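You operate a simulated robot arm through the tools that you are given. There is no shell and no other tool.

Carry out the task below with a simulated robot arm. There is one attempt and no reset: what you move stays moved.

## Task
Top up the sunk mould with matching grains, tamp it, strike it level.
Fine: one spoon L from the basin or the clay pot, no spill; spoon, tamper and stick go back. Set down upright: levelling stick.

It is judged by the outcome, as a careful person would: the job done as asked, and still so three seconds after it is handed in. It fails if anything else is knocked over, pushed out of place, dropped, spilled or broken.

## Robot
A 6-joint arm with a four-finger gripper on a trunk, on a base that moves. Base frame: it is fixed to the floor where the robot stands at the start and does not move with it; the origin is under the middle of the robot, x ahead of it, y to its left, z up. Readings come in mm, rad, newtons and seconds.
With the tool pointing down near the work surface it reaches from about 480 to 920 mm from the robot's upright axis, wherever it stands. Its first joint turns from -2.897 to 2.897 rad. Places, roughly: clay pot [1750, 1500, 750]; green basin [1750, 1750, 750]; levelling stick [2000, 1250, 750]; mould [2000, 1500, 750]; spoon [1750, 1500, 750]; tamper [2250, 1250, 750]. Payload 3.43 kg.
The TCP is the grasp point between the finger pads, 30 mm short of the fingertips. In the tool frame z runs along the fingers and y along their closing line. The gripper opens to 120 mm; its body begins 85 mm behind the TCP.
Orientation is that of the tool frame in the base frame, as a unit quaternion [w, x, y, z]. With the fingers straight down and closing along the base's y, the tool's x points along the base's -x, its y along +y and its z along -z.

## Interface
- The arm moves only by the tool play_rows. Its argument "targets" is one flat list of numbers, 7 for each row, row after row: the shift along the tool's x, y, z in mm, then the turn, a rotation vector about the tool's x, y, z in rad, then the finger opening in mm, from 0 to 120. In form: [x, y, z, wx, wy, wz, grip, x, y, z, wx, wy, wz, grip, ...]. A call has 1 to 20 rows; each row shifts and turns the commanded pose from where the row before left it, along the tool's axes as they then stand. A row lasts 0.2 s, in which the tool goes at most 50 mm and 0.15 rad; a call with a longer step from one row to the next is refused whole, and so is a gripper value outside its range. Where a pose cannot be reached the arm comes as near as it can. A force on the tool above 40 N (or 10 N above the force at the start of the call, whichever is more), or a blocked arm, ends the call early, and 0.2 s more pass. The fingers move at their own pace (about 136.2 mm/s each) and stop on an object; they squeeze with about 21 N. The grip force told is the motor's: it shows also when the fingers shut on nothing. Time passes only in rows, and 0.2 s behind the last, so rows that do not move let the fingers close. It gives the time, the measured TCP pose, the force on the tool (base axes), the opening and the grip force at its end, in the units of the frame above (readings bear some noise), with the torque about the TCP (base axes, N m) and any sound that the robot's microphone picked up.
- Cameras (640 x 400 px; columns grow to the right, rows downward): "scene" is now at [65.1, 205.9, 1472.9]; the picture's right is [0.05, -1.00, 0.00], its down [-0.66, -0.04, -0.75] and it looks along [0.75, 0.04, -0.66] (base axes); focal length 252 px, centre (320, 200). "wrist" rides on the gripper at [71, -17, -121] in the tool frame; the picture's right is [0.23, 0.97, 0.00], its down [-0.81, 0.19, -0.55] and it looks along [-0.54, 0.13, 0.83] (tool axes); focal length 275 px, centre (320, 200). There is no depth. A picture from a camera that has moved, and an enlarged one, comes with that camera's place and axes in the base frame and with its lens.
- snapshot(camera): a new picture of that camera. The clock stands still meanwhile.
- move_column(by): moves the trunk up (or, below 0, down) by that many mm; the arm and the scene camera ride with it, the base frame stays. It gives what a move gives, with no picture.
- steer(legs): drives the robot by 1 to 6 legs, each [ahead, left, turn to the left] in mm, mm and rad, along the robot's own axes; the way and the turn of a leg run together, so that a leg with both is an arc; at most 1500 mm and 3.142 rad a leg. The arm and the cameras ride along, it lands a little off, and it stops where it bumps. It gives what a move gives.
- aim_head(pan, tilt): turns the head with the scene camera to pan (to the left, within 2.094 rad either way) and tilt (down, from -0.506 to 1.204), counted from straight ahead of the robot. It gives what a move gives.
- zoom(camera, box): a new picture of the part [left, top, right, bottom] of that camera's present view, enlarged. The clock stands still meanwhile.
- hand_in(): hands the job in; it is judged then, once.

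Places have to be worked out from the pictures, the camera data and where the tool is seen. Open the gripper and draw the arm clear of the work before you hand the job in, unless the task says otherwise.

The tools are called after "Emit:" as name(argument=value, ...) on one line, values as JSON. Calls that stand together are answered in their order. play_rows: Moves the arm, as the interface text tells. Its arguments: {"type":"object","properties":{"targets":{"type":"array"}},"required":["targets"]} The other tools are called the same way: move_column (by) moves the trunk up or down; steer (legs) drives the base; aim_head (pan, tilt) turns the head that bears the scene camera; snapshot (camera) takes a picture; zoom (camera, box) takes an enlarged picture of a part of a camera's view; hand_in () hands the job in.

At the start:

```text
time: 0.0
eef_pos: [515.1, 185.1, 947.1]
tool_rot: [0.0, 0.001, 1.0, 0.0]
ft_force: [0.4, -0.4, -0.1]
ft_torque: [0.03, 0.01, -0.02]
opening: 120.0
grip_force: 0.0
trunk travel left (down, up): [-50.0, 490.0]
robot x, y, heading: [0.8, -2.0, 0.005]
head pan, tilt (commanded): [0.054, 0.724]
```

scene: 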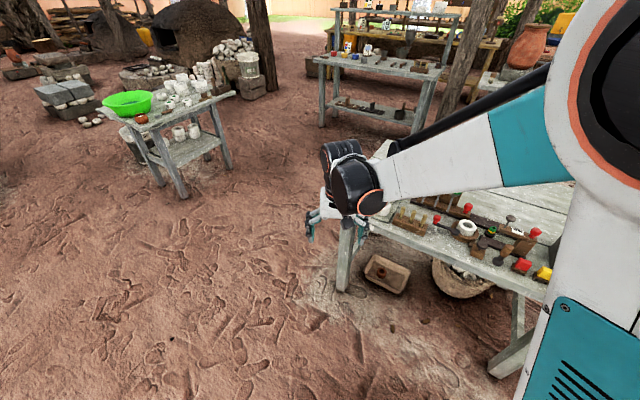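
wrist: 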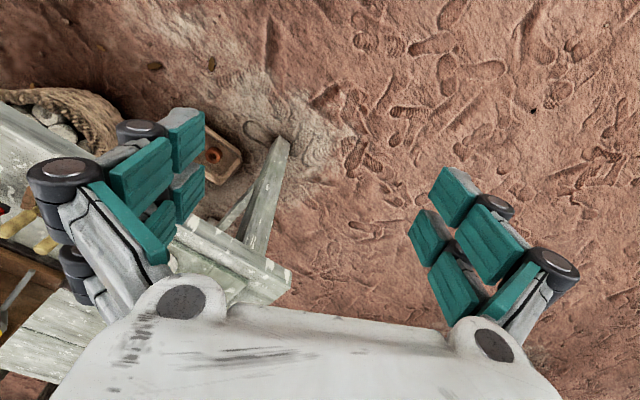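

The table with the green basin stands ahead to the left, around x 1.75–2.25 m. I enlarge that part of the scene view first.

Emit:
zoom(camera="scene", box=[90, 60, 250, 160])

Emit:
zoom(camera="scene", box=[300, 0, 480, 110])

```text
4.00 times, centred on (170, 110) of scene
camera zoom: at [65.1, 205.9, 1472.9], right [0.05, -1.0, 0.0], down [-0.66, -0.04, -0.75], along [0.75, 0.04, -0.66], focal length 1010 px, centre (920, 560)
```

zoom: 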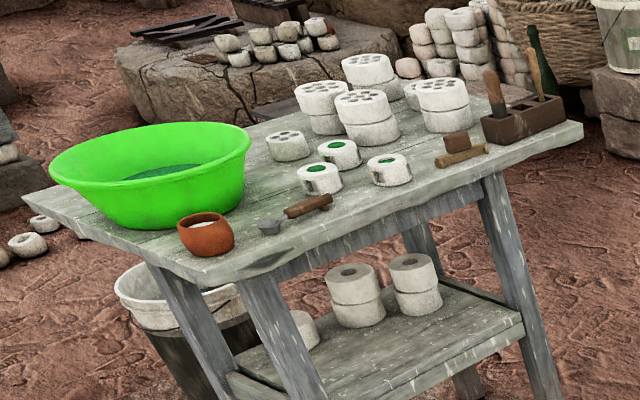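

```text
3.56 times, centred on (390, 55) of scene
camera zoom: at [65.1, 205.9, 1472.9], right [0.05, -1.0, 0.0], down [-0.66, -0.04, -0.75], along [0.75, 0.04, -0.66], focal length 898 px, centre (71, 716)
```

zoom: 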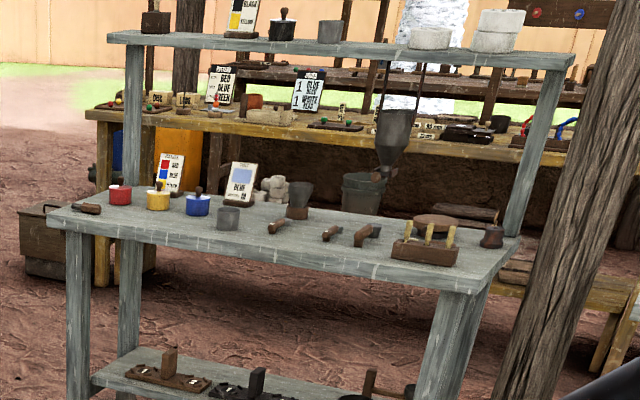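

The table is turned about 26° with its near long edge running from about (1480,1420) to (2250,1040). I raise the trunk for clearance, then turn and drive round to face that edge, stopping short for a closer look.

Emit:
move_column(by=200)

Emit:
steer(legs=[[0, 0, 1.11], [762, 38, 0], [514, -1151, 0]])

Emit:
aim_head(pan=0.0, tilt=0.9)

Emit:
snapshot(camera="scene")

Emit:
snapshot(camera="wrist")

```text
time: 2.2
eef_pos: [516.1, 185.5, 1147.0]
tool_rot: [0.0, 0.0, 1.0, 0.0]
ft_force: [-0.5, 0.6, -0.6]
ft_torque: [0.0, 0.01, 0.0]
opening: 120.0
grip_force: 0.1
trunk travel left (down, up): [-250.0, 290.0]
robot x, y, heading: [0.5, 0.4, -0.003]
head pan, tilt (commanded): [0.054, 0.724]
```

```text
time: 15.1
eef_pos: [1616.5, 1245.4, 1148.6]
tool_rot: [0.0, -0.538, 0.843, 0.001]
ft_force: [-0.6, 0.6, 0.4]
ft_torque: [0.01, 0.01, 0.01]
opening: 119.8
grip_force: 0.0
trunk travel left (down, up): [-250.0, 290.0]
robot x, y, heading: [1566.1, 699.7, 1.137]
head pan, tilt (commanded): [0.054, 0.724]
```

```text
time: 15.8
eef_pos: [1616.4, 1246.8, 1147.5]
tool_rot: [-0.001, -0.538, 0.843, 0.0]
ft_force: [-0.4, 0.1, 0.3]
ft_torque: [0.0, -0.01, -0.02]
opening: 120.2
grip_force: 0.0
trunk travel left (down, up): [-250.0, 290.0]
robot x, y, heading: [1569.1, 698.1, 1.138]
head pan, tilt (commanded): [0.0, 0.901]
```

```text
taken
camera scene: at [1409.3, 837.1, 1658.8], right [0.91, -0.42, 0.0], down [-0.33, -0.71, -0.62], along [0.26, 0.56, -0.78], focal length 252 px, centre (320, 200)
```

scene: 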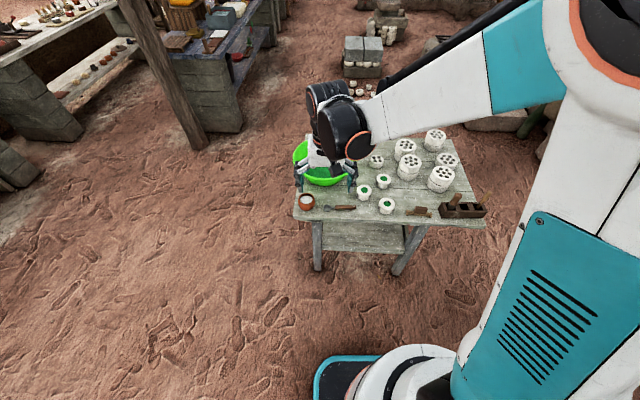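

```text
taken
camera wrist: at [1600.2, 1174.1, 1267.7], right [-0.98, 0.2, 0.0], down [0.17, 0.82, 0.55], along [0.11, 0.54, -0.83], focal length 275 px, centre (320, 200)
```

wrist: 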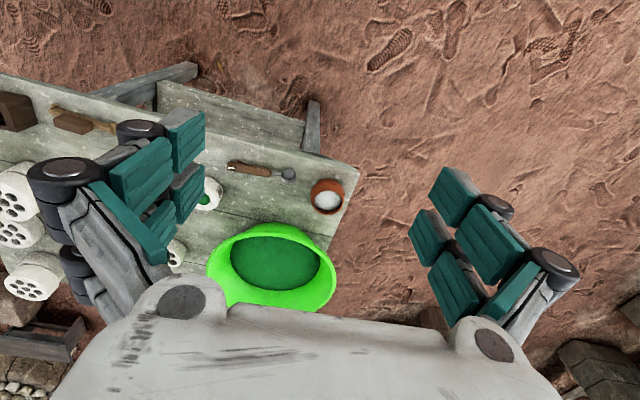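

The table is in view now. I enlarge the working area to tell the moulds, grains and tools apart.

Emit:
zoom(camera="scene", box=[350, 165, 430, 215])

Emit:
zoom(camera="scene", box=[290, 130, 500, 260])

Emit:
zoom(camera="wrist", box=[180, 140, 380, 300])

```text
8.00 times, centred on (390, 190) of scene
camera zoom: at [1409.3, 837.1, 1658.8], right [0.91, -0.42, 0.0], down [-0.33, -0.71, -0.62], along [0.26, 0.56, -0.78], focal length 2020 px, centre (-240, 280)
```

zoom: 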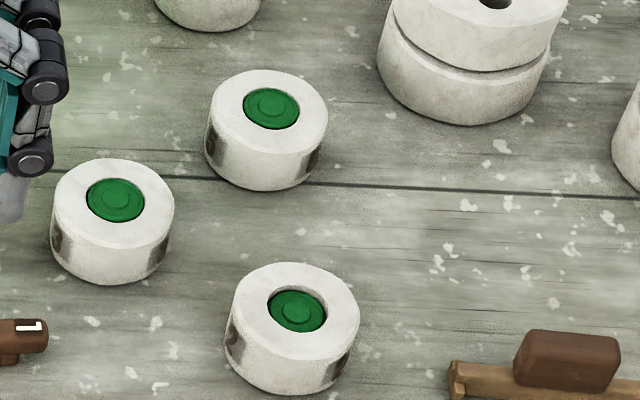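

```text
3.05 times, centred on (395, 195) of scene
camera zoom: at [1409.3, 837.1, 1658.8], right [0.91, -0.42, 0.0], down [-0.33, -0.71, -0.62], along [0.26, 0.56, -0.78], focal length 770 px, centre (91, 215)
```

zoom: 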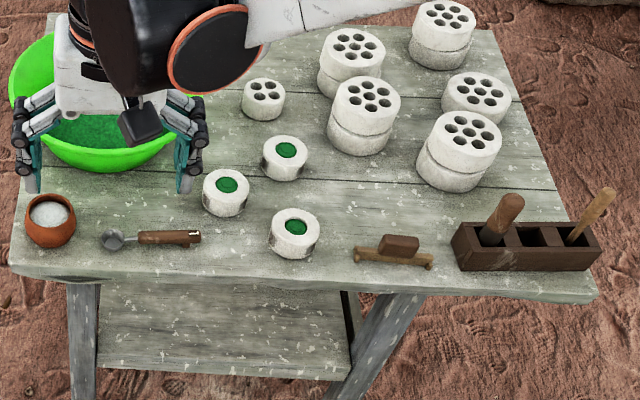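

```text
2.50 times, centred on (280, 220) of wrist
camera zoom: at [1600.2, 1174.1, 1267.7], right [-0.98, 0.2, 0.0], down [0.17, 0.82, 0.55], along [0.11, 0.54, -0.83], focal length 688 px, centre (420, 150)
```

zoom: 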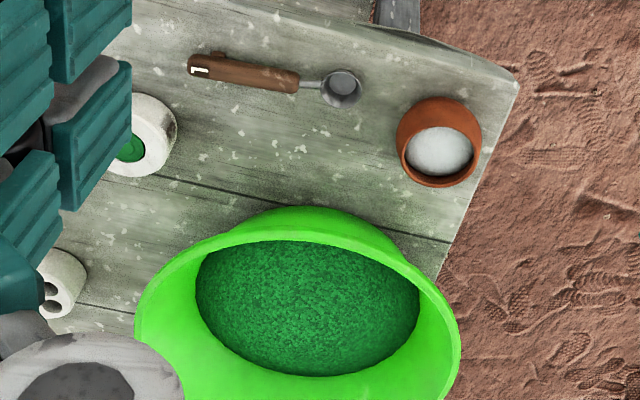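

The three small moulds hold green grains, and the front-right one looks sunk. The basin holds green grains, the clay pot white ones, so the basin is the match. From about 450 mm off the edge everything is within reach, so I close in.

Emit:
steer(legs=[[0, 0, -0.044], [200, -6, 0]])

Emit:
aim_head(pan=-0.1, tilt=1.0)

Emit:
snapshot(camera="scene")

Emit:
snapshot(camera="wrist")

```text
time: 17.8
eef_pos: [1739.2, 1414.8, 1146.0]
tool_rot: [0.0, -0.516, 0.857, 0.0]
ft_force: [0.3, 0.3, -0.1]
ft_torque: [-0.04, 0.02, 0.01]
opening: 120.0
grip_force: 0.1
trunk travel left (down, up): [-250.0, 290.0]
robot x, y, heading: [1662.3, 877.8, 1.089]
head pan, tilt (commanded): [0.0, 0.901]
```

```text
time: 18.5
eef_pos: [1739.6, 1414.9, 1148.0]
tool_rot: [0.0, -0.516, 0.857, 0.001]
ft_force: [-0.1, 0.7, -0.2]
ft_torque: [0.0, 0.0, 0.0]
opening: 119.9
grip_force: 0.1
trunk travel left (down, up): [-250.0, 290.0]
robot x, y, heading: [1664.0, 869.8, 1.084]
head pan, tilt (commanded): [-0.099, 1.0]
```

```text
taken
camera scene: at [1516.2, 1007.8, 1651.6], right [0.83, -0.55, 0.0], down [-0.46, -0.7, -0.54], along [0.3, 0.45, -0.84], focal length 252 px, centre (320, 200)
```

scene: 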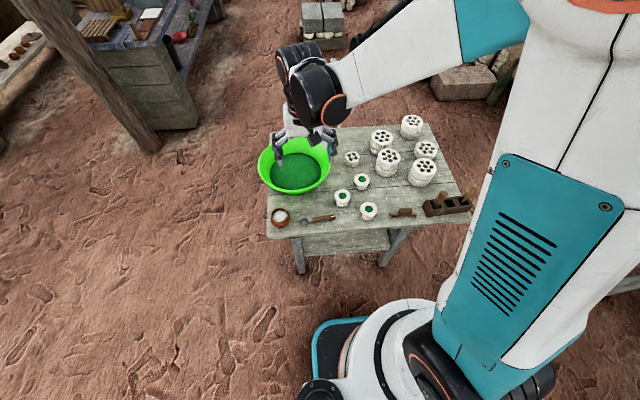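

```text
taken
camera wrist: at [1720.6, 1343.5, 1267.6], right [-0.97, 0.25, 0.0], down [0.21, 0.81, 0.55], along [0.14, 0.54, -0.83], focal length 275 px, centre (320, 200)
```

wrist: 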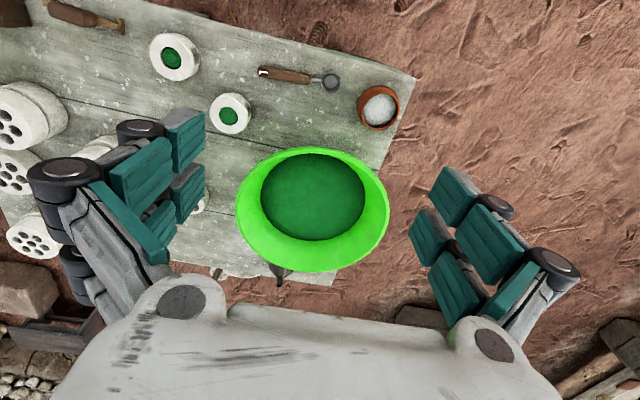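

I enlarge the moulds, spoon and tools from the wrist camera, and the rack from the scene camera.

Emit:
zoom(camera="wrist", box=[140, 20, 300, 120])

Emit:
zoom(camera="wrist", box=[240, 50, 420, 160])

Emit:
zoom(camera="scene", box=[380, 180, 480, 240])

Emit:
zoom(camera="scene", box=[320, 160, 400, 230])

```text
4.00 times, centred on (220, 70) of wrist
camera zoom: at [1720.6, 1343.5, 1267.6], right [-0.97, 0.25, 0.0], down [0.21, 0.81, 0.55], along [0.14, 0.54, -0.83], focal length 1101 px, centre (720, 720)
```

zoom: 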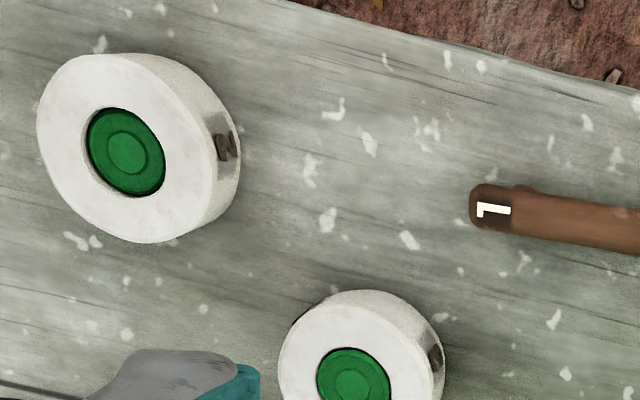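

```text
3.56 times, centred on (330, 105) of wrist
camera zoom: at [1720.6, 1343.5, 1267.6], right [-0.97, 0.25, 0.0], down [0.21, 0.81, 0.55], along [0.14, 0.54, -0.83], focal length 979 px, centre (284, 538)
```

zoom: 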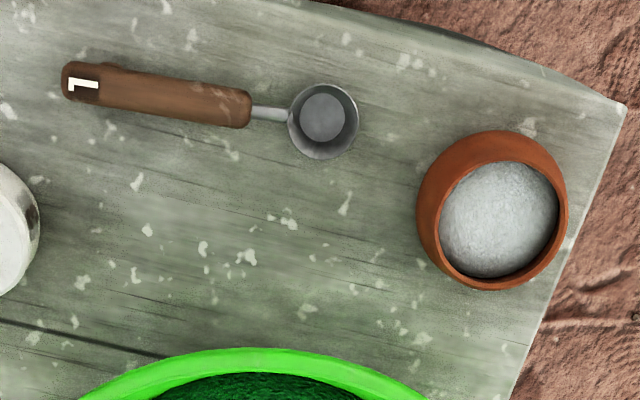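

```text
6.40 times, centred on (430, 210) of scene
camera zoom: at [1516.2, 1007.8, 1651.6], right [0.83, -0.55, 0.0], down [-0.46, -0.7, -0.54], along [0.3, 0.45, -0.84], focal length 1616 px, centre (-384, 136)
```

zoom: 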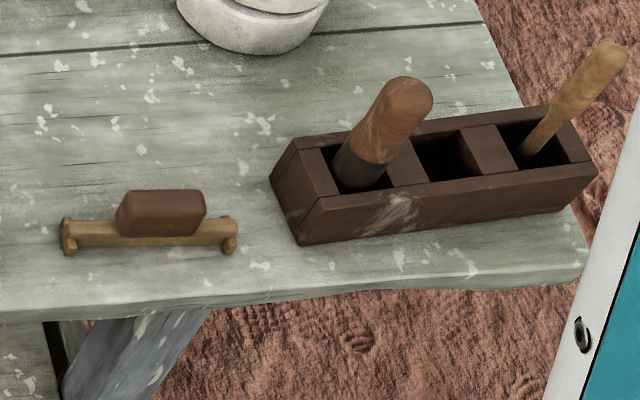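

```text
5.71 times, centred on (360, 195) of scene
camera zoom: at [1516.2, 1007.8, 1651.6], right [0.83, -0.55, 0.0], down [-0.46, -0.7, -0.54], along [0.3, 0.45, -0.84], focal length 1443 px, centre (91, 229)
```

zoom: 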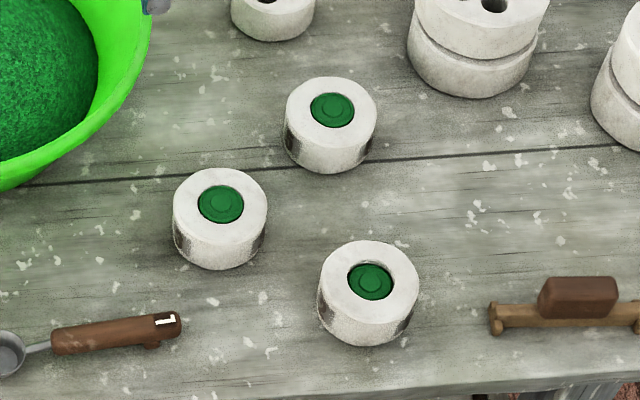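

Mould C (front right) shows bare inner wall above its grains, so it is the sunk one. I'll turn the tool 85° about its axis so the fingers close across the spoon handle, and lower a little to look from a new viewpoint.

Emit:
play_rows(targets=[0, 0, 0, 0, 0, 0.148, 120, 0, 0, 0, 0, 0, 0.148, 120, 0, 0, 0, 0, 0, 0.148, 120, 0, 0, 0, 0, 0, 0.148, 120, 0, 0, 0, 0, 0, 0.148, 120, 0, 0, 0, 0, 0, 0.148, 120, 0, 0, 0, 0, 0, 0.148, 120, 0, 0, 0, 0, 0, 0.148, 120, 0, 0, 0, 0, 0, 0.148, 120, 0, 0, 0, 0, 0, 0.148, 120, -29, 14, 0, 0, 0, 0, 120, -29, 14, 40, 0, 0, 0, 120, 0, 0, 40, 0, 0, 0, 120, 0, 0, 40, 0, 0, 0, 120, 0, 0, 0, 0, 0, 0, 120])

Emit:
snapshot(camera="wrist")

Emit:
snapshot(camera="scene")

```text
refused: row 12 steps farther than a row can; nothing moved
```

```text
taken
camera wrist: at [1720.6, 1343.5, 1267.6], right [-0.97, 0.25, 0.0], down [0.21, 0.81, 0.55], along [0.14, 0.54, -0.83], focal length 275 px, centre (320, 200)
```

wrist: 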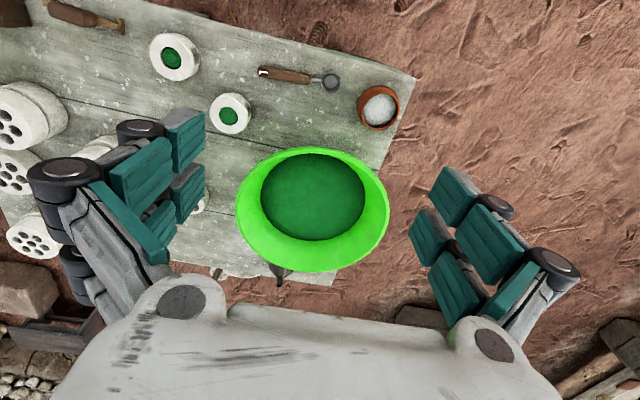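

```text
taken
camera scene: at [1516.2, 1007.8, 1651.6], right [0.83, -0.55, 0.0], down [-0.46, -0.7, -0.54], along [0.3, 0.45, -0.84], focal length 252 px, centre (320, 200)
```

scene: 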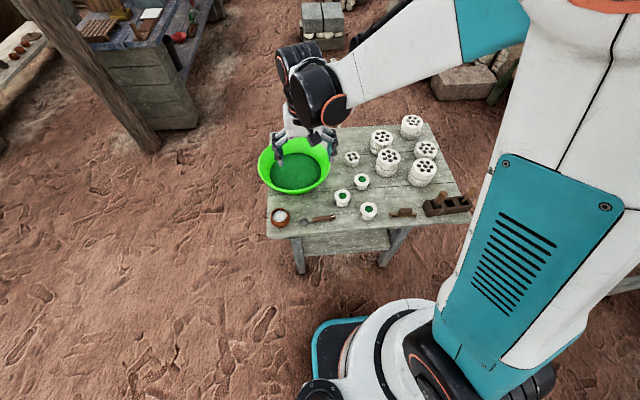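

The call was refused because one row stepped 51 mm. I repeat it with smaller steps.

Emit:
play_rows(targets=[0, 0, 0, 0, 0, 0.148, 120, 0, 0, 0, 0, 0, 0.148, 120, 0, 0, 0, 0, 0, 0.148, 120, 0, 0, 0, 0, 0, 0.148, 120, 0, 0, 0, 0, 0, 0.148, 120, 0, 0, 0, 0, 0, 0.148, 120, 0, 0, 0, 0, 0, 0.148, 120, 0, 0, 0, 0, 0, 0.148, 120, 0, 0, 0, 0, 0, 0.148, 120, 0, 0, 0, 0, 0, 0.148, 120, -29, 14, 0, 0, 0, 0, 120, -29, 14, 0, 0, 0, 0, 120, 0, 0, 40, 0, 0, 0, 120, 0, 0, 40, 0, 0, 0, 120, 0, 0, 40, 0, 0, 0, 120, 0, 0, 0, 0, 0, 0, 120])

Emit:
snapshot(camera="wrist")

Emit:
snapshot(camera="scene")

```text
time: 21.9
eef_pos: [1806.3, 1414.2, 1030.5]
tool_rot: [0.0, 0.196, 0.981, 0.0]
ft_force: [-0.3, -0.3, 0.2]
ft_torque: [-0.01, 0.02, -0.02]
opening: 120.4
grip_force: 0.0
trunk travel left (down, up): [-250.0, 290.0]
robot x, y, heading: [1667.1, 869.4, 1.084]
head pan, tilt (commanded): [-0.099, 1.0]
```

```text
taken
camera wrist: at [1732.8, 1427.2, 1150.5], right [0.16, 0.99, 0.0], down [0.82, -0.13, 0.55], along [0.55, -0.09, -0.83], focal length 275 px, centre (320, 200)
```

wrist: 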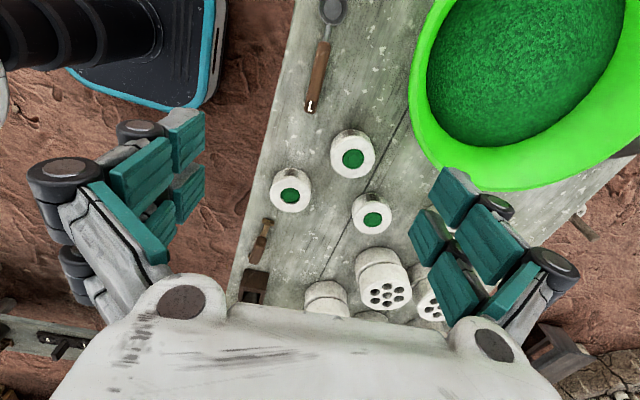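

```text
taken
camera scene: at [1516.1, 1007.7, 1651.6], right [0.83, -0.55, 0.0], down [-0.46, -0.7, -0.54], along [0.3, 0.45, -0.84], focal length 252 px, centre (320, 200)
```

scene: 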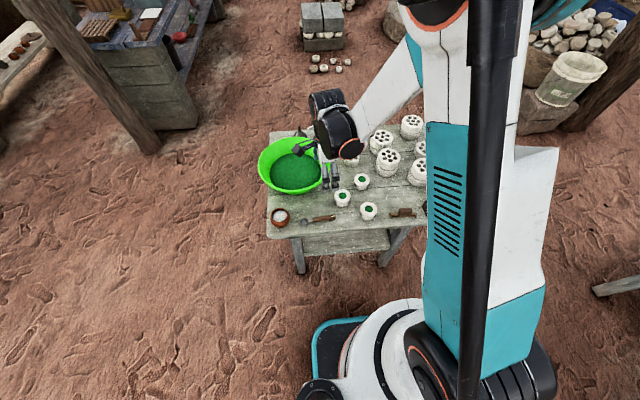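

The tool is aligned over the spoon handle (handle end at tool x≈-39, bowl at x≈+81, y≈-3). I check how high and wide the basin is, because the open fingers may come near its rim.

Emit:
zoom(camera="scene", box=[250, 120, 410, 220])

Emit:
zoom(camera="wrist", box=[240, 0, 560, 200])

```text
4.00 times, centred on (330, 170) of scene
camera zoom: at [1516.1, 1007.7, 1651.6], right [0.83, -0.55, 0.0], down [-0.46, -0.7, -0.54], along [0.3, 0.45, -0.84], focal length 1010 px, centre (280, 320)
```

zoom: 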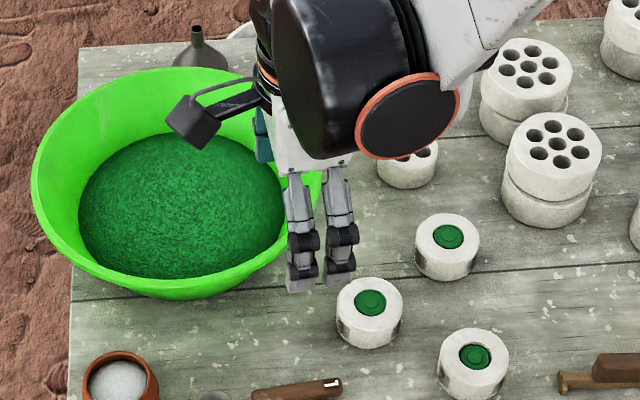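

```text
2.00 times, centred on (400, 100) of wrist
camera zoom: at [1732.8, 1427.2, 1150.5], right [0.16, 0.99, 0.0], down [0.82, -0.13, 0.55], along [0.55, -0.09, -0.83], focal length 551 px, centre (160, 400)
```

zoom: 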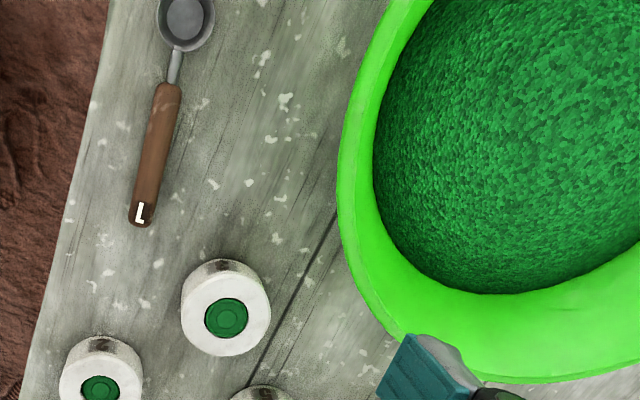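

Basin rim comes out at about z≈815, radius ≈160, centre ≈(1826,1677), clear of the hand at the spoon. I descend over the handle with the fingers narrowed to 60 mm, stopping with the tips about 40 mm above the table.

Emit:
play_rows(targets=[-6, -3, 0, 0, 0, 0, 60, 0, 0, 45, 0, 0, 0, 60, 0, 0, 45, 0, 0, 0, 60, 0, 0, 45, 0, 0, 0, 60, 0, 0, 45, 0, 0, 0, 60, 0, 0, 45, 0, 0, 0, 60, 0, 0, 0, 0, 0, 0, 60])

Emit:
snapshot(camera="wrist")

Emit:
zoom(camera="scene", box=[260, 140, 400, 230])

```text
time: 23.5
eef_pos: [1817.0, 1447.3, 820.4]
tool_rot: [0.0, 0.195, 0.981, -0.001]
ft_force: [0.2, 0.9, -0.5]
ft_torque: [0.01, 0.0, 0.0]
opening: 59.9
grip_force: 0.1
out of reach, approached as far as the arm can: row 5, 6
trunk travel left (down, up): [-250.0, 290.0]
robot x, y, heading: [1660.6, 872.5, 1.087]
head pan, tilt (commanded): [-0.099, 1.0]
```

```text
taken
camera wrist: at [1743.2, 1459.1, 940.4], right [0.16, 0.99, 0.0], down [0.82, -0.13, 0.55], along [0.55, -0.09, -0.83], focal length 275 px, centre (320, 200)
```

wrist: 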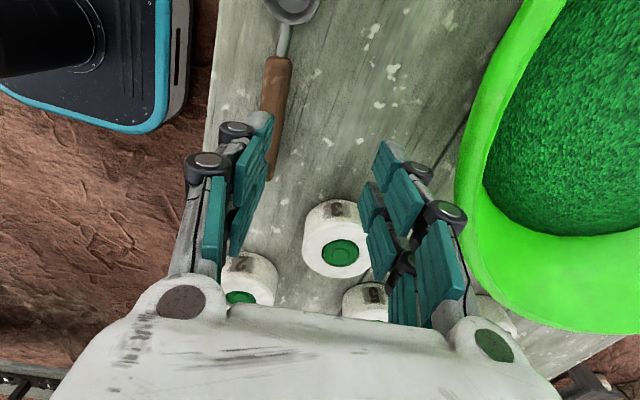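

```text
4.44 times, centred on (330, 185) of scene
camera zoom: at [1516.3, 1007.8, 1651.6], right [0.83, -0.55, 0.0], down [-0.46, -0.7, -0.54], along [0.3, 0.45, -0.84], focal length 1122 px, centre (276, 267)
```

zoom: 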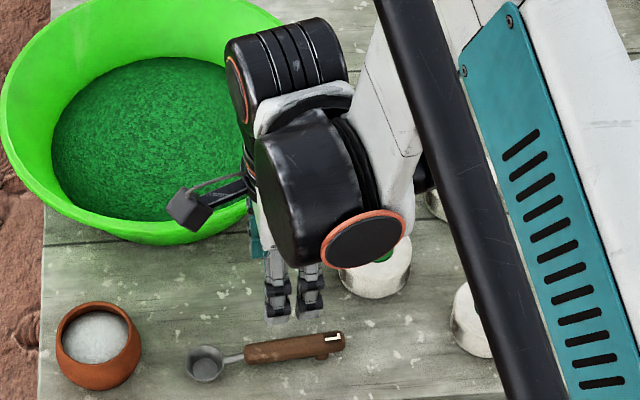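

The trunk is too high for the arm to come down here, and it drifted forward 34 mm. I raise the arm, then lower the trunk instead.

Emit:
play_rows(targets=[0, 0, -50, 0, 0, 0, 60, 0, 0, -50, 0, 0, 0, 60, 0, 0, -50, 0, 0, 0, 60, 0, 0, -50, 0, 0, 0, 60, 0, 0, 0, 0, 0, 0, 60])

Emit:
move_column(by=-160)

Emit:
snapshot(camera="wrist")

Emit:
snapshot(camera="scene")

```text
time: 24.7
eef_pos: [1816.9, 1448.3, 1023.7]
tool_rot: [-0.001, 0.196, 0.981, -0.001]
ft_force: [-0.3, -0.8, -0.3]
ft_torque: [-0.02, 0.03, 0.02]
opening: 60.0
grip_force: 0.0
trunk travel left (down, up): [-250.0, 290.0]
robot x, y, heading: [1662.5, 874.4, 1.082]
head pan, tilt (commanded): [-0.099, 1.0]
```

```text
time: 26.5
eef_pos: [1816.3, 1448.8, 863.2]
tool_rot: [0.0, 0.195, 0.981, 0.0]
ft_force: [-0.9, -0.3, 0.0]
ft_torque: [-0.02, -0.01, 0.04]
opening: 60.0
grip_force: 0.1
trunk travel left (down, up): [-90.0, 450.0]
robot x, y, heading: [1660.0, 872.7, 1.087]
head pan, tilt (commanded): [-0.099, 1.0]
```

```text
taken
camera wrist: at [1743.9, 1461.0, 984.1], right [0.16, 0.99, 0.0], down [0.82, -0.13, 0.55], along [0.55, -0.09, -0.83], focal length 275 px, centre (320, 200)
```

wrist: 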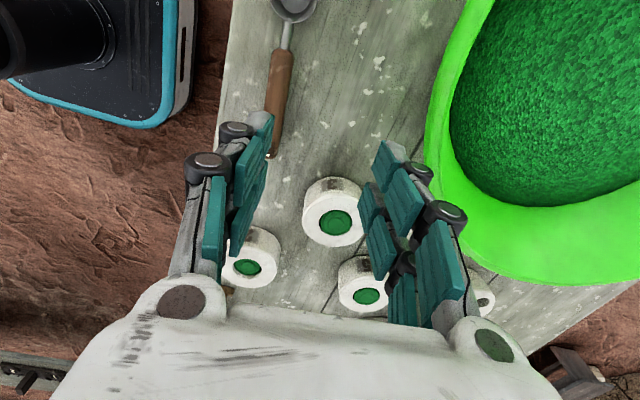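

```text
taken
camera scene: at [1516.2, 1007.5, 1491.7], right [0.83, -0.55, 0.0], down [-0.46, -0.7, -0.54], along [0.3, 0.45, -0.84], focal length 252 px, centre (320, 200)
```

scene: 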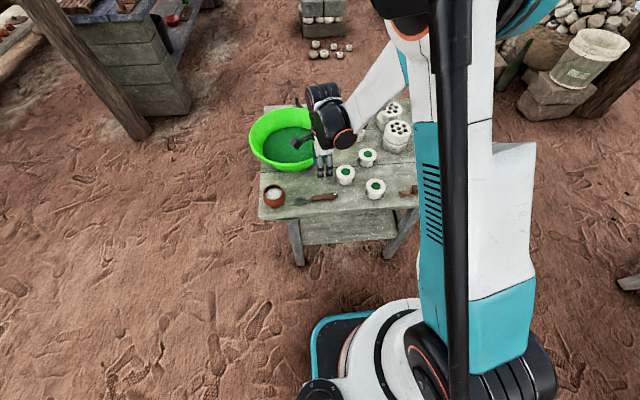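

The spoon handle lies about 39 mm toward the robot from the TCP. I shift over it and descend to z≈815 for a check.

Emit:
play_rows(targets=[-10, -39, 0, 0, 0, 0, 60, 0, 0, 45, 0, 0, 0, 60, 0, 0, 0, 0, 0, 0, 60])

Emit:
snapshot(camera="wrist")

Emit:
zoom(camera="scene", box=[260, 140, 400, 230])

```text
time: 27.3
eef_pos: [1814.3, 1414.9, 815.3]
tool_rot: [0.0, 0.197, 0.98, 0.0]
ft_force: [0.9, 0.9, -0.5]
ft_torque: [-0.04, 0.01, 0.02]
opening: 59.8
grip_force: 0.0
trunk travel left (down, up): [-90.0, 450.0]
robot x, y, heading: [1662.9, 873.7, 1.085]
head pan, tilt (commanded): [-0.099, 1.0]
```

```text
taken
camera wrist: at [1741.5, 1425.5, 936.4], right [0.16, 0.99, 0.0], down [0.82, -0.13, 0.55], along [0.55, -0.09, -0.83], focal length 275 px, centre (320, 200)
```

wrist: 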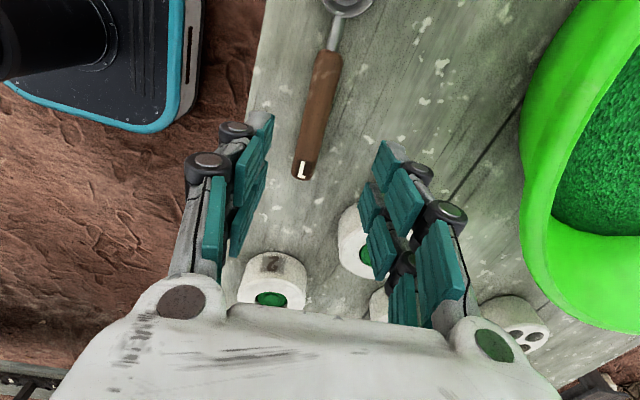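

```text
4.44 times, centred on (330, 185) of scene
camera zoom: at [1516.4, 1008.6, 1491.5], right [0.83, -0.55, 0.0], down [-0.46, -0.7, -0.54], along [0.3, 0.45, -0.84], focal length 1122 px, centre (276, 267)
```

zoom: 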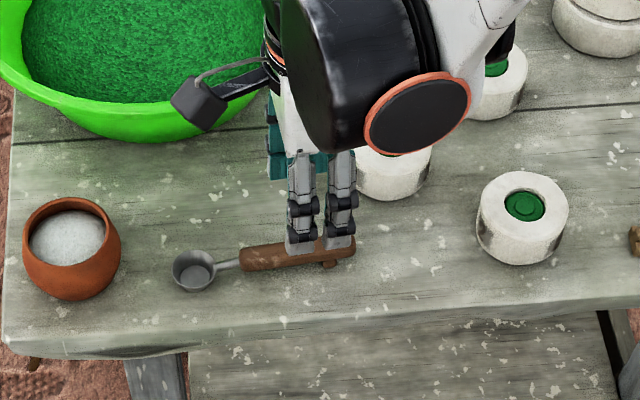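

The handle's centre line sits at tool y≈-7. I shift 6 mm and go down 40 mm, then look again from the side.

Emit:
play_rows(targets=[0, -6, 20, 0, 0, 0, 60, 0, 0, 20, 0, 0, 0, 60, 0, 0, 0, 0, 0, 0, 60])

Emit:
zoom(camera="wrist", box=[200, 0, 440, 200])

Emit:
zoom(camera="scene", box=[290, 175, 360, 220])

```text
time: 28.1
eef_pos: [1810.4, 1405.6, 777.4]
tool_rot: [0.0, 0.196, 0.981, 0.0]
ft_force: [0.3, -0.6, -0.3]
ft_torque: [0.02, 0.02, -0.02]
opening: 60.1
grip_force: 0.1
trunk travel left (down, up): [-90.0, 450.0]
robot x, y, heading: [1660.8, 873.7, 1.087]
head pan, tilt (commanded): [-0.099, 1.0]
```

```text
2.00 times, centred on (320, 100) of wrist
camera zoom: at [1736.7, 1417.1, 897.1], right [0.16, 0.99, 0.0], down [0.82, -0.13, 0.55], along [0.55, -0.09, -0.83], focal length 551 px, centre (320, 400)
```

zoom: 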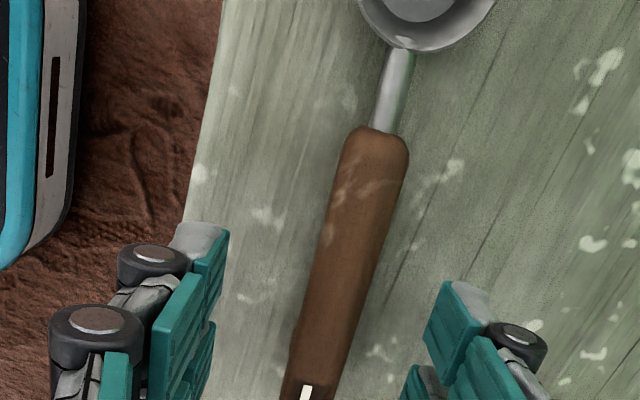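

```text
8.89 times, centred on (325, 198) of scene
camera zoom: at [1516.3, 1007.9, 1491.6], right [0.83, -0.55, 0.0], down [-0.46, -0.7, -0.54], along [0.3, 0.45, -0.84], focal length 2245 px, centre (276, 222)
```

zoom: 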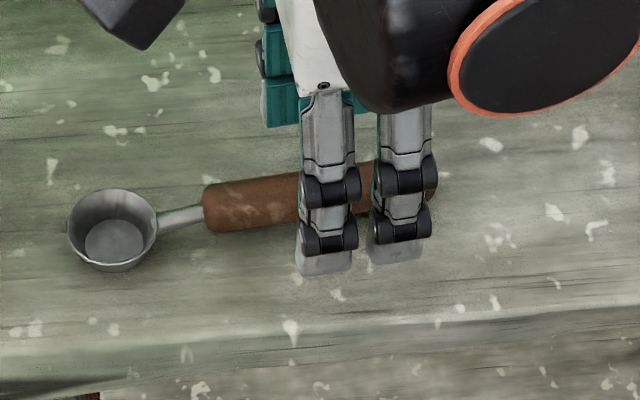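

The fingers straddle the handle; it is about 2 mm off centre. I step down gently to find the table with the fingertips.

Emit:
play_rows(targets=[2, 2, 5, 0, 0, 0, 60, 0, 0, 4, 0, 0, 0, 60, 0, 0, 3, 0, 0, 0, 60, 0, 0, 3, 0, 0, 0, 60, 0, 0, 0, 0, 0, 0, 60])

Emit:
zoom(camera="scene", box=[290, 175, 360, 220])

```text
time: 29.3
eef_pos: [1807.2, 1406.9, 762.1]
tool_rot: [0.0, 0.196, 0.981, -0.001]
ft_force: [0.2, 0.8, -0.1]
ft_torque: [-0.01, -0.01, -0.03]
opening: 59.9
grip_force: 0.0
trunk travel left (down, up): [-90.0, 450.0]
robot x, y, heading: [1663.9, 869.9, 1.088]
head pan, tilt (commanded): [-0.099, 1.0]
```

```text
8.89 times, centred on (325, 198) of scene
camera zoom: at [1516.2, 1007.6, 1491.6], right [0.83, -0.55, 0.0], down [-0.46, -0.7, -0.54], along [0.3, 0.45, -0.84], focal length 2245 px, centre (276, 222)
```

zoom: 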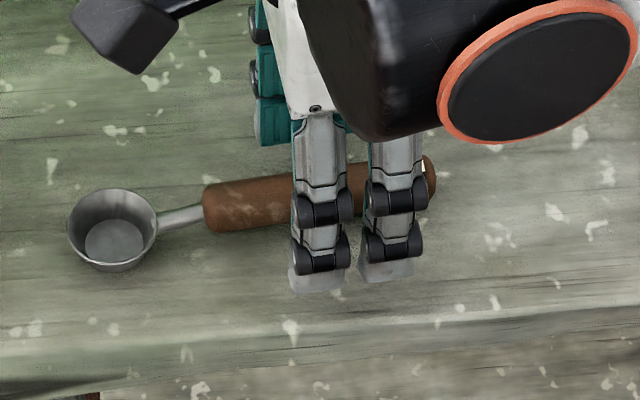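

No contact yet with the tips at z≈732. I go down a few more millimetres in fine steps.

Emit:
play_rows(targets=[0, 0, 2, 0, 0, 0, 60, 0, 0, 2, 0, 0, 0, 60, 0, 0, 2, 0, 0, 0, 60, 0, 0, 0, 0, 0, 0, 60])

```text
time: 30.3
eef_pos: [1808.3, 1407.2, 757.3]
tool_rot: [0.0, 0.195, 0.981, 0.0]
ft_force: [-0.3, 0.2, 1.0]
ft_torque: [0.02, -0.01, -0.01]
opening: 59.8
grip_force: 0.0
trunk travel left (down, up): [-90.0, 450.0]
robot x, y, heading: [1661.8, 870.1, 1.084]
head pan, tilt (commanded): [-0.099, 1.0]
```

Tips are at about z≈727 without touching, low enough around the handle. I close the fingers on it.

Emit:
play_rows(targets=[0, 0, 0, 0, 0, 0, 40, 0, 0, 0, 0, 0, 0, 25, 0, 0, 0, 0, 0, 0, 15, 0, 0, 0, 0, 0, 0, 5, 0, 0, 0, 0, 0, 0, 0, 0, 0, 0, 0, 0, 0, 0, 0, 0, 0, 0, 0, 0, 0])

Emit:
zoom(camera="scene", box=[290, 175, 360, 220])

Emit:
snapshot(camera="wrist")

```text
time: 31.9
eef_pos: [1806.6, 1407.2, 757.6]
tool_rot: [0.0, 0.196, 0.981, 0.0]
ft_force: [-0.2, 0.4, 0.8]
ft_torque: [0.01, -0.03, -0.02]
opening: 17.5
grip_force: 20.6
trunk travel left (down, up): [-90.0, 450.0]
robot x, y, heading: [1665.0, 871.1, 1.09]
head pan, tilt (commanded): [-0.099, 1.0]
```

```text
8.89 times, centred on (325, 198) of scene
camera zoom: at [1516.2, 1007.6, 1491.6], right [0.83, -0.55, 0.0], down [-0.46, -0.7, -0.54], along [0.3, 0.45, -0.84], focal length 2245 px, centre (276, 222)
```

zoom: 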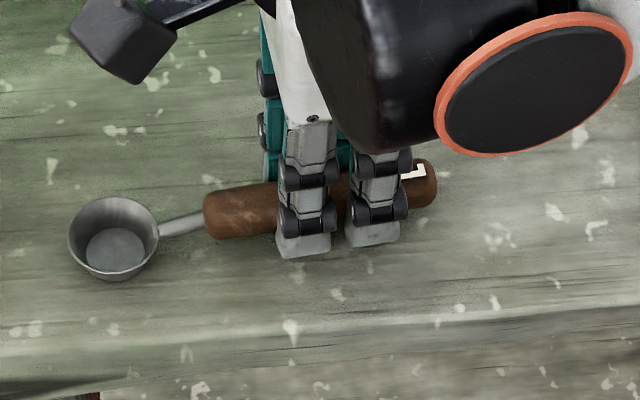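

```text
taken
camera wrist: at [1733.8, 1418.7, 878.0], right [0.16, 0.99, 0.0], down [0.82, -0.13, 0.55], along [0.55, -0.09, -0.83], focal length 275 px, centre (320, 200)
```

wrist: 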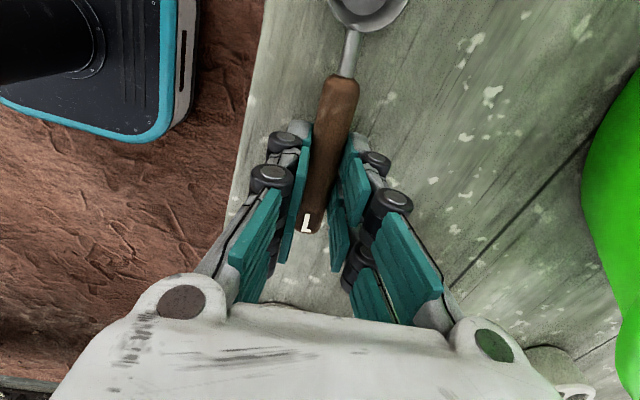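

The handle is held (opening 17.5 mm, 20.6 N); I note this pose (1807, 1407, 757.4) for the return. I lift slowly.

Emit:
play_rows(targets=[0, 0, -10, 0, 0, 0, 0, 0, 0, -20, 0, 0, 0, 0, 0, 0, -30, 0, 0, 0, 0, 0, 0, -40, 0, 0, 0, 0, 0, 0, 0, 0, 0, 0, 0])

Emit:
zoom(camera="scene", box=[270, 130, 370, 220])

Emit:
snapshot(camera="wrist")

```text
time: 33.1
eef_pos: [1805.9, 1408.6, 858.9]
tool_rot: [0.0, 0.196, 0.981, 0.0]
ft_force: [-0.2, 0.5, -0.9]
ft_torque: [-0.01, 0.01, 0.01]
opening: 17.9
grip_force: 20.9
trunk travel left (down, up): [-90.0, 450.0]
robot x, y, heading: [1664.2, 865.4, 1.087]
head pan, tilt (commanded): [-0.099, 1.0]
```

```text
4.44 times, centred on (320, 175) of scene
camera zoom: at [1516.0, 1007.1, 1491.6], right [0.83, -0.55, 0.0], down [-0.46, -0.7, -0.54], along [0.3, 0.45, -0.84], focal length 1122 px, centre (320, 311)
```

zoom: 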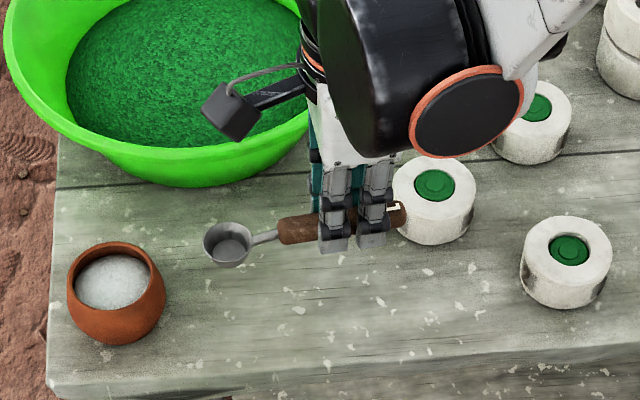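

```text
taken
camera wrist: at [1732.6, 1420.3, 978.6], right [0.16, 0.99, 0.0], down [0.82, -0.13, 0.55], along [0.55, -0.09, -0.83], focal length 275 px, centre (320, 200)
```

wrist: 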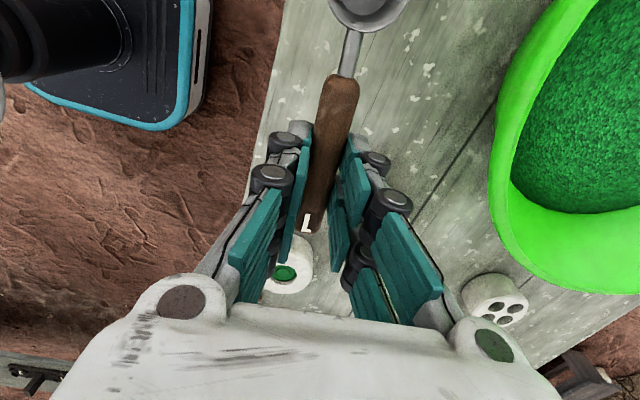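

The spoon is firmly held and empty. Before scooping I test high up whether the arm can tip the spoon bowl-down (needed for pouring) in this orientation.

Emit:
play_rows(targets=[0, 0, -45, 0, 0, 0, 0, 0, 0, -45, 0, 0, 0, 0, 0, 0, -45, 0, 0, 0, 0, 0, 0, 0, 0, -0.14, 0, 0, 0, 0, 0, 0, -0.14, 0, 0, 0, 0, 0, 0, -0.14, 0, 0, 0, 0, 0, 0, -0.14, 0, 0, 0, 0, 0, 0, -0.14, 0, 0, 0, 0, 0, 0, -0.14, 0, 0, 0, 0, 0, 0, -0.14, 0, 0, 0, 0, 0, 0, -0.14, 0, 0, 0, 0, 0, 0, 0, 0, 0])

Emit:
snapshot(camera="scene")

Emit:
snapshot(camera="wrist")

```text
time: 35.7
eef_pos: [1816.0, 1408.8, 992.9]
tool_rot: [0.521, 0.164, 0.832, -0.101]
ft_force: [-0.4, 0.7, -0.3]
ft_torque: [-0.02, -0.01, -0.02]
opening: 17.3
grip_force: 21.2
out of reach, approached as far as the arm can: row 11
trunk travel left (down, up): [-90.0, 450.0]
robot x, y, heading: [1661.8, 872.8, 1.084]
head pan, tilt (commanded): [-0.099, 1.0]
```

```text
taken
camera scene: at [1516.1, 1008.0, 1491.6], right [0.83, -0.55, 0.0], down [-0.46, -0.7, -0.54], along [0.3, 0.45, -0.84], focal length 252 px, centre (320, 200)
```

scene: 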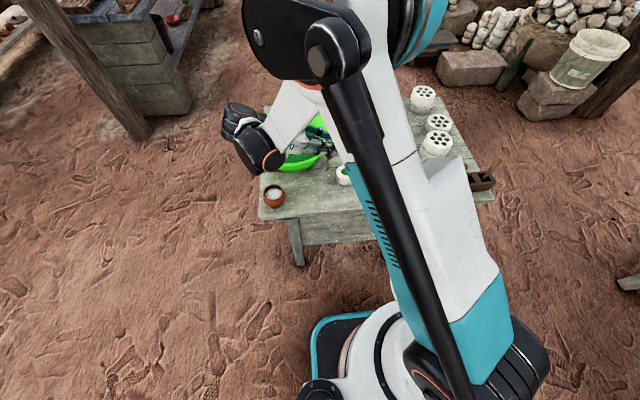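

```text
taken
camera wrist: at [1679.2, 1445.5, 981.5], right [0.27, 0.94, -0.2], down [-0.06, 0.23, 0.97], along [0.96, -0.25, 0.12], focal length 275 px, centre (320, 200)
```

wrist: 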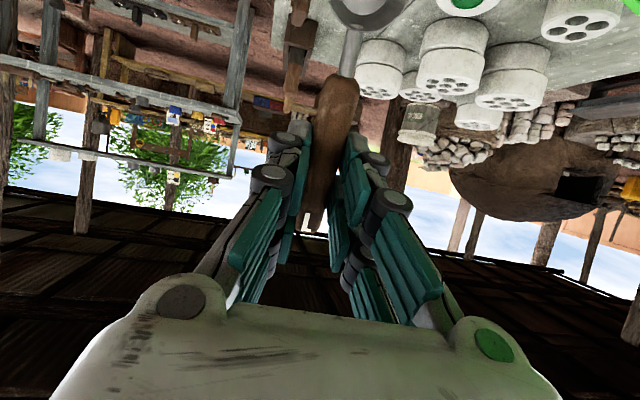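

Here the tilt stops near 64°. I level out again, turn the spoon to point back at the robot (the tool's original heading) and test pitching forward there.

Emit:
play_rows(targets=[0, 0, 0, 0, 0.14, 0, 0, 0, 0, 0, 0, 0.14, 0, 0, 0, 0, 0, 0, 0.14, 0, 0, 0, 0, 0, 0, 0.14, 0, 0, 0, 0, 0, 0, 0.14, 0, 0, 0, 0, 0, 0, 0.14, 0, 0, 0, 0, 0, 0, 0.14, 0, 0, 0, 0, 0, 0, 0.137, 0, 0, 0, 0, 0, 0, 0, 0, 0])

Emit:
play_rows(targets=[0, 0, 0, 0, 0, -0.148, 0, 0, 0, 0, 0, 0, -0.148, 0, 0, 0, 0, 0, 0, -0.148, 0, 0, 0, 0, 0, 0, -0.148, 0, 0, 0, 0, 0, 0, -0.148, 0, 0, 0, 0, 0, 0, -0.148, 0, 0, 0, 0, 0, 0, -0.148, 0, 0, 0, 0, 0, 0, -0.148, 0, 0, 0, 0, 0, 0, -0.148, 0, 0, 0, 0, 0, 0, -0.148, 0, 0, 0, 0, 0, 0, 0, 0])

Emit:
play_rows(targets=[0, -40, 0, 0, 0, 0, 0, 0, -40, 0, 0, 0, 0, 0, 0, -40, 0, 0, 0, 0, 0, 0, -40, 0, 0, 0, 0, 0, 0, 0, 0, 0, -0.14, 0, 0, 0, 0, 0, 0, -0.14, 0, 0, 0, 0, 0, 0, -0.14, 0, 0, 0, 0, 0, 0, -0.14, 0, 0, 0, 0, 0, 0, -0.14, 0, 0, 0, 0, 0, 0, -0.14, 0, 0, 0, 0, 0, 0, -0.14, 0, 0, 0, 0, 0, 0, -0.14, 0, 0, 0, 0, 0, 0, -0.14, 0, 0, 0, 0, 0, 0, -0.14, 0, 0, 0, 0, 0, 0, 0, 0, 0])

Emit:
snapshot(camera="scene")

```text
time: 37.7
eef_pos: [1816.5, 1406.9, 992.8]
tool_rot: [0.001, 0.195, 0.981, 0.0]
ft_force: [-0.2, -0.4, -0.5]
ft_torque: [-0.01, 0.02, -0.01]
opening: 17.4
grip_force: 21.3
trunk travel left (down, up): [-90.0, 450.0]
robot x, y, heading: [1666.9, 870.1, 1.089]
head pan, tilt (commanded): [-0.099, 1.0]
```

```text
time: 40.1
eef_pos: [1815.0, 1407.9, 993.0]
tool_rot: [0.001, -0.517, 0.856, -0.001]
ft_force: [0.4, 0.3, -0.3]
ft_torque: [-0.01, 0.01, 0.0]
opening: 17.2
grip_force: 21.0
trunk travel left (down, up): [-90.0, 450.0]
robot x, y, heading: [1662.2, 872.4, 1.081]
head pan, tilt (commanded): [-0.099, 1.0]
```

```text
time: 43.3
eef_pos: [1974.3, 1354.4, 1086.4]
tool_rot: [0.552, -0.396, 0.655, 0.331]
ft_force: [-0.3, -0.2, -0.1]
ft_torque: [0.01, -0.02, 0.0]
opening: 17.6
grip_force: 20.8
out of reach, approached as far as the arm can: row 12, 13, 14
trunk travel left (down, up): [-90.0, 450.0]
robot x, y, heading: [1662.2, 871.5, 1.081]
head pan, tilt (commanded): [-0.099, 1.0]
```

```text
taken
camera scene: at [1516.2, 1007.5, 1491.6], right [0.83, -0.55, 0.0], down [-0.46, -0.7, -0.54], along [0.3, 0.45, -0.84], focal length 252 px, centre (320, 200)
```

scene: 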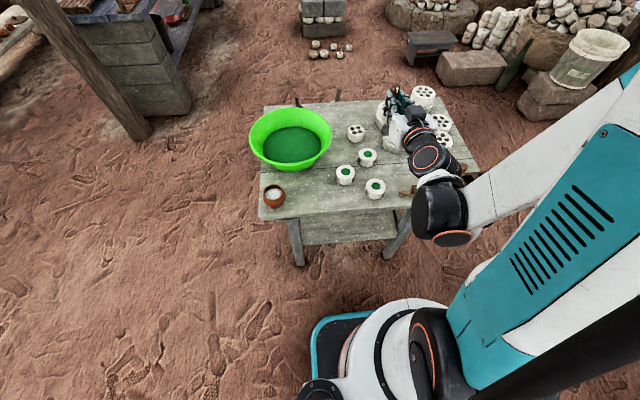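

The forward pitch works better but the arm is too folded this close. A base position about 100 mm back and 200 mm left gives more room for the pour and keeps the basin and rack in reach. I level the tool first, then drive there.

Emit:
play_rows(targets=[0, 0, 0, 0, 0.14, 0, 0, 0, 0, 0, 0, 0.14, 0, 0, 0, 0, 0, 0, 0.14, 0, 0, 0, 0, 0, 0, 0.14, 0, 0, 0, 0, 0, 0, 0.14, 0, 0, 0, 0, 0, 0, 0.14, 0, 0, 0, 0, 0, 0, 0.14, 0, 0, 0, 0, 0, 0, 0.14, 0, 0, 0, 0, 0, 0, 0.14, 0, 0, 0, 0, 0, 0, 0.14, 0, 0, 0, 0, 0, 0, 0, 0, 0])

Emit:
steer(legs=[[-99, 203, 0]])

Emit:
snapshot(camera="scene")

```text
time: 45.7
eef_pos: [1973.5, 1354.5, 1086.5]
tool_rot: [0.0, -0.516, 0.856, -0.002]
ft_force: [1.0, -0.5, -0.9]
ft_torque: [0.03, 0.0, 0.01]
opening: 17.7
grip_force: 21.1
trunk travel left (down, up): [-90.0, 450.0]
robot x, y, heading: [1659.7, 868.5, 1.085]
head pan, tilt (commanded): [-0.099, 1.0]
```

```text
time: 47.4
eef_pos: [1740.0, 1366.6, 1086.4]
tool_rot: [0.002, -0.521, 0.853, -0.001]
ft_force: [0.0, 0.1, -0.1]
ft_torque: [0.01, 0.01, 0.01]
opening: 17.4
grip_force: 20.8
trunk travel left (down, up): [-90.0, 450.0]
robot x, y, heading: [1435.7, 880.7, 1.099]
head pan, tilt (commanded): [-0.099, 1.0]
```

```text
taken
camera scene: at [1287.7, 1014.4, 1491.6], right [0.84, -0.54, 0.0], down [-0.46, -0.71, -0.54], along [0.29, 0.45, -0.84], focal length 252 px, centre (320, 200)
```

scene: 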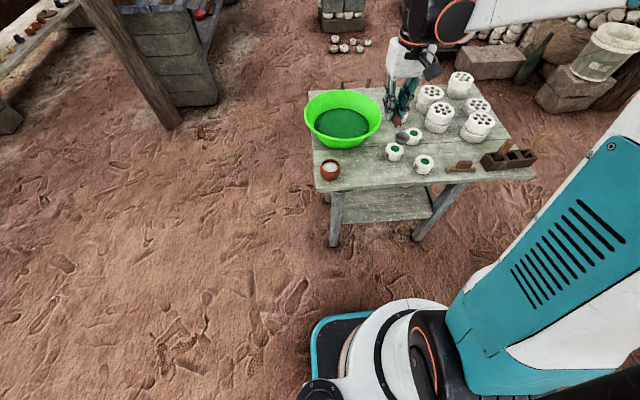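

The robot stands at about (1436, 881). I carry the empty spoon high above mould C, turn the hand radially, and repeat the pitch test there.

Emit:
play_rows(targets=[-8.65, -34.9, 15, 0, 0, 0, 0, -8.65, -34.9, 15, 0, 0, 0, 0, -8.65, -34.9, 15, 0, 0, 0, 0, -8.65, -34.9, 15, 0, 0, 0, 0, -8.65, -34.9, 15, 0, 0, 0, 0, -8.65, -34.9, 15, 0, 0, 0, 0, 0, 0, 0, 0, 0, 0.131, 0, 0, 0, 0, 0, 0, 0.131, 0, 0, 0, 0, 0, 0, 0.131, 0, 0, 0, 0, 0, 0, 0, 0])

Emit:
play_rows(targets=[0, 0, 0, 0, -0.14, 0, 0, 0, 0, 0, 0, -0.14, 0, 0, 0, 0, 0, 0, -0.14, 0, 0, 0, 0, 0, 0, -0.14, 0, 0, 0, 0, 0, 0, -0.14, 0, 0, 0, 0, 0, 0, -0.14, 0, 0, 0, 0, 0, 0, -0.14, 0, 0, 0, 0, 0, 0, -0.14, 0, 0, 0, 0, 0, 0, -0.14, 0, 0, 0, 0, 0, 0, -0.14, 0, 0, 0, 0, 0, 0, -0.14, 0, 0, 0, 0, 0, 0, -0.14, 0, 0, 0, 0, 0, 0, -0.14, 0, 0, 0, 0, 0, 0, 0, 0, 0])

Emit:
snapshot(camera="scene")

Emit:
snapshot(camera="wrist")

```text
time: 49.6
eef_pos: [1951.3, 1316.3, 995.9]
tool_rot: [0.002, -0.344, 0.939, -0.002]
ft_force: [-0.3, -0.2, -0.2]
ft_torque: [-0.03, 0.01, -0.01]
opening: 17.7
grip_force: 21.2
trunk travel left (down, up): [-90.0, 450.0]
robot x, y, heading: [1436.8, 880.5, 1.095]
head pan, tilt (commanded): [-0.099, 1.0]
```

```text
time: 52.6
eef_pos: [2004.3, 1352.2, 1075.5]
tool_rot: [0.721, -0.214, 0.609, 0.252]
ft_force: [0.5, -0.1, -0.9]
ft_torque: [-0.02, 0.0, 0.0]
opening: 17.3
grip_force: 20.6
out of reach, approached as far as the arm can: row 9, 10, 11, 12, 13
trunk travel left (down, up): [-90.0, 450.0]
robot x, y, heading: [1433.8, 882.4, 1.094]
head pan, tilt (commanded): [-0.099, 1.0]
```

```text
taken
camera scene: at [1288.1, 1014.6, 1491.6], right [0.84, -0.54, 0.0], down [-0.46, -0.71, -0.54], along [0.29, 0.45, -0.84], focal length 252 px, centre (320, 200)
```

scene: 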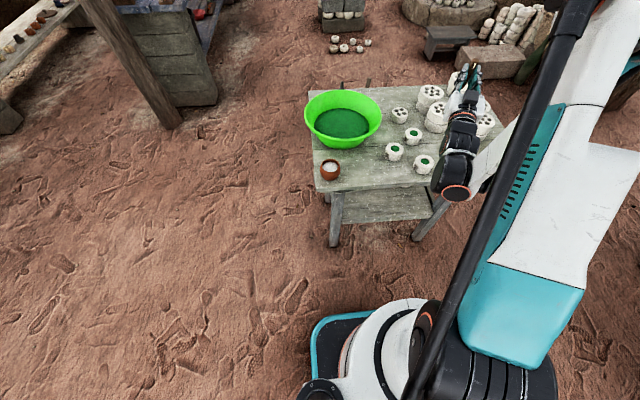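

```text
taken
camera wrist: at [1930.7, 1271.6, 984.6], right [-0.58, 0.78, -0.23], down [-0.65, -0.27, 0.71], along [0.49, 0.56, 0.67], focal length 275 px, centre (320, 200)
```

wrist: 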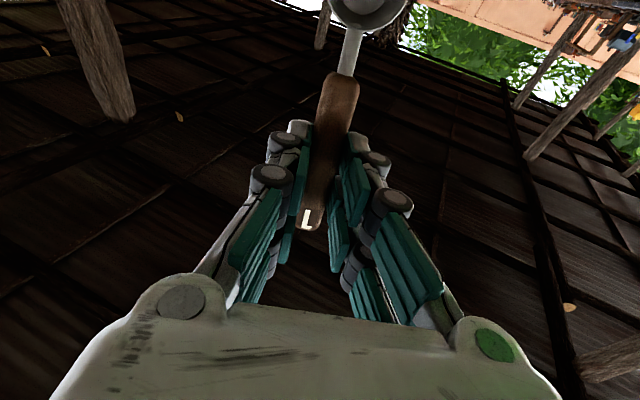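

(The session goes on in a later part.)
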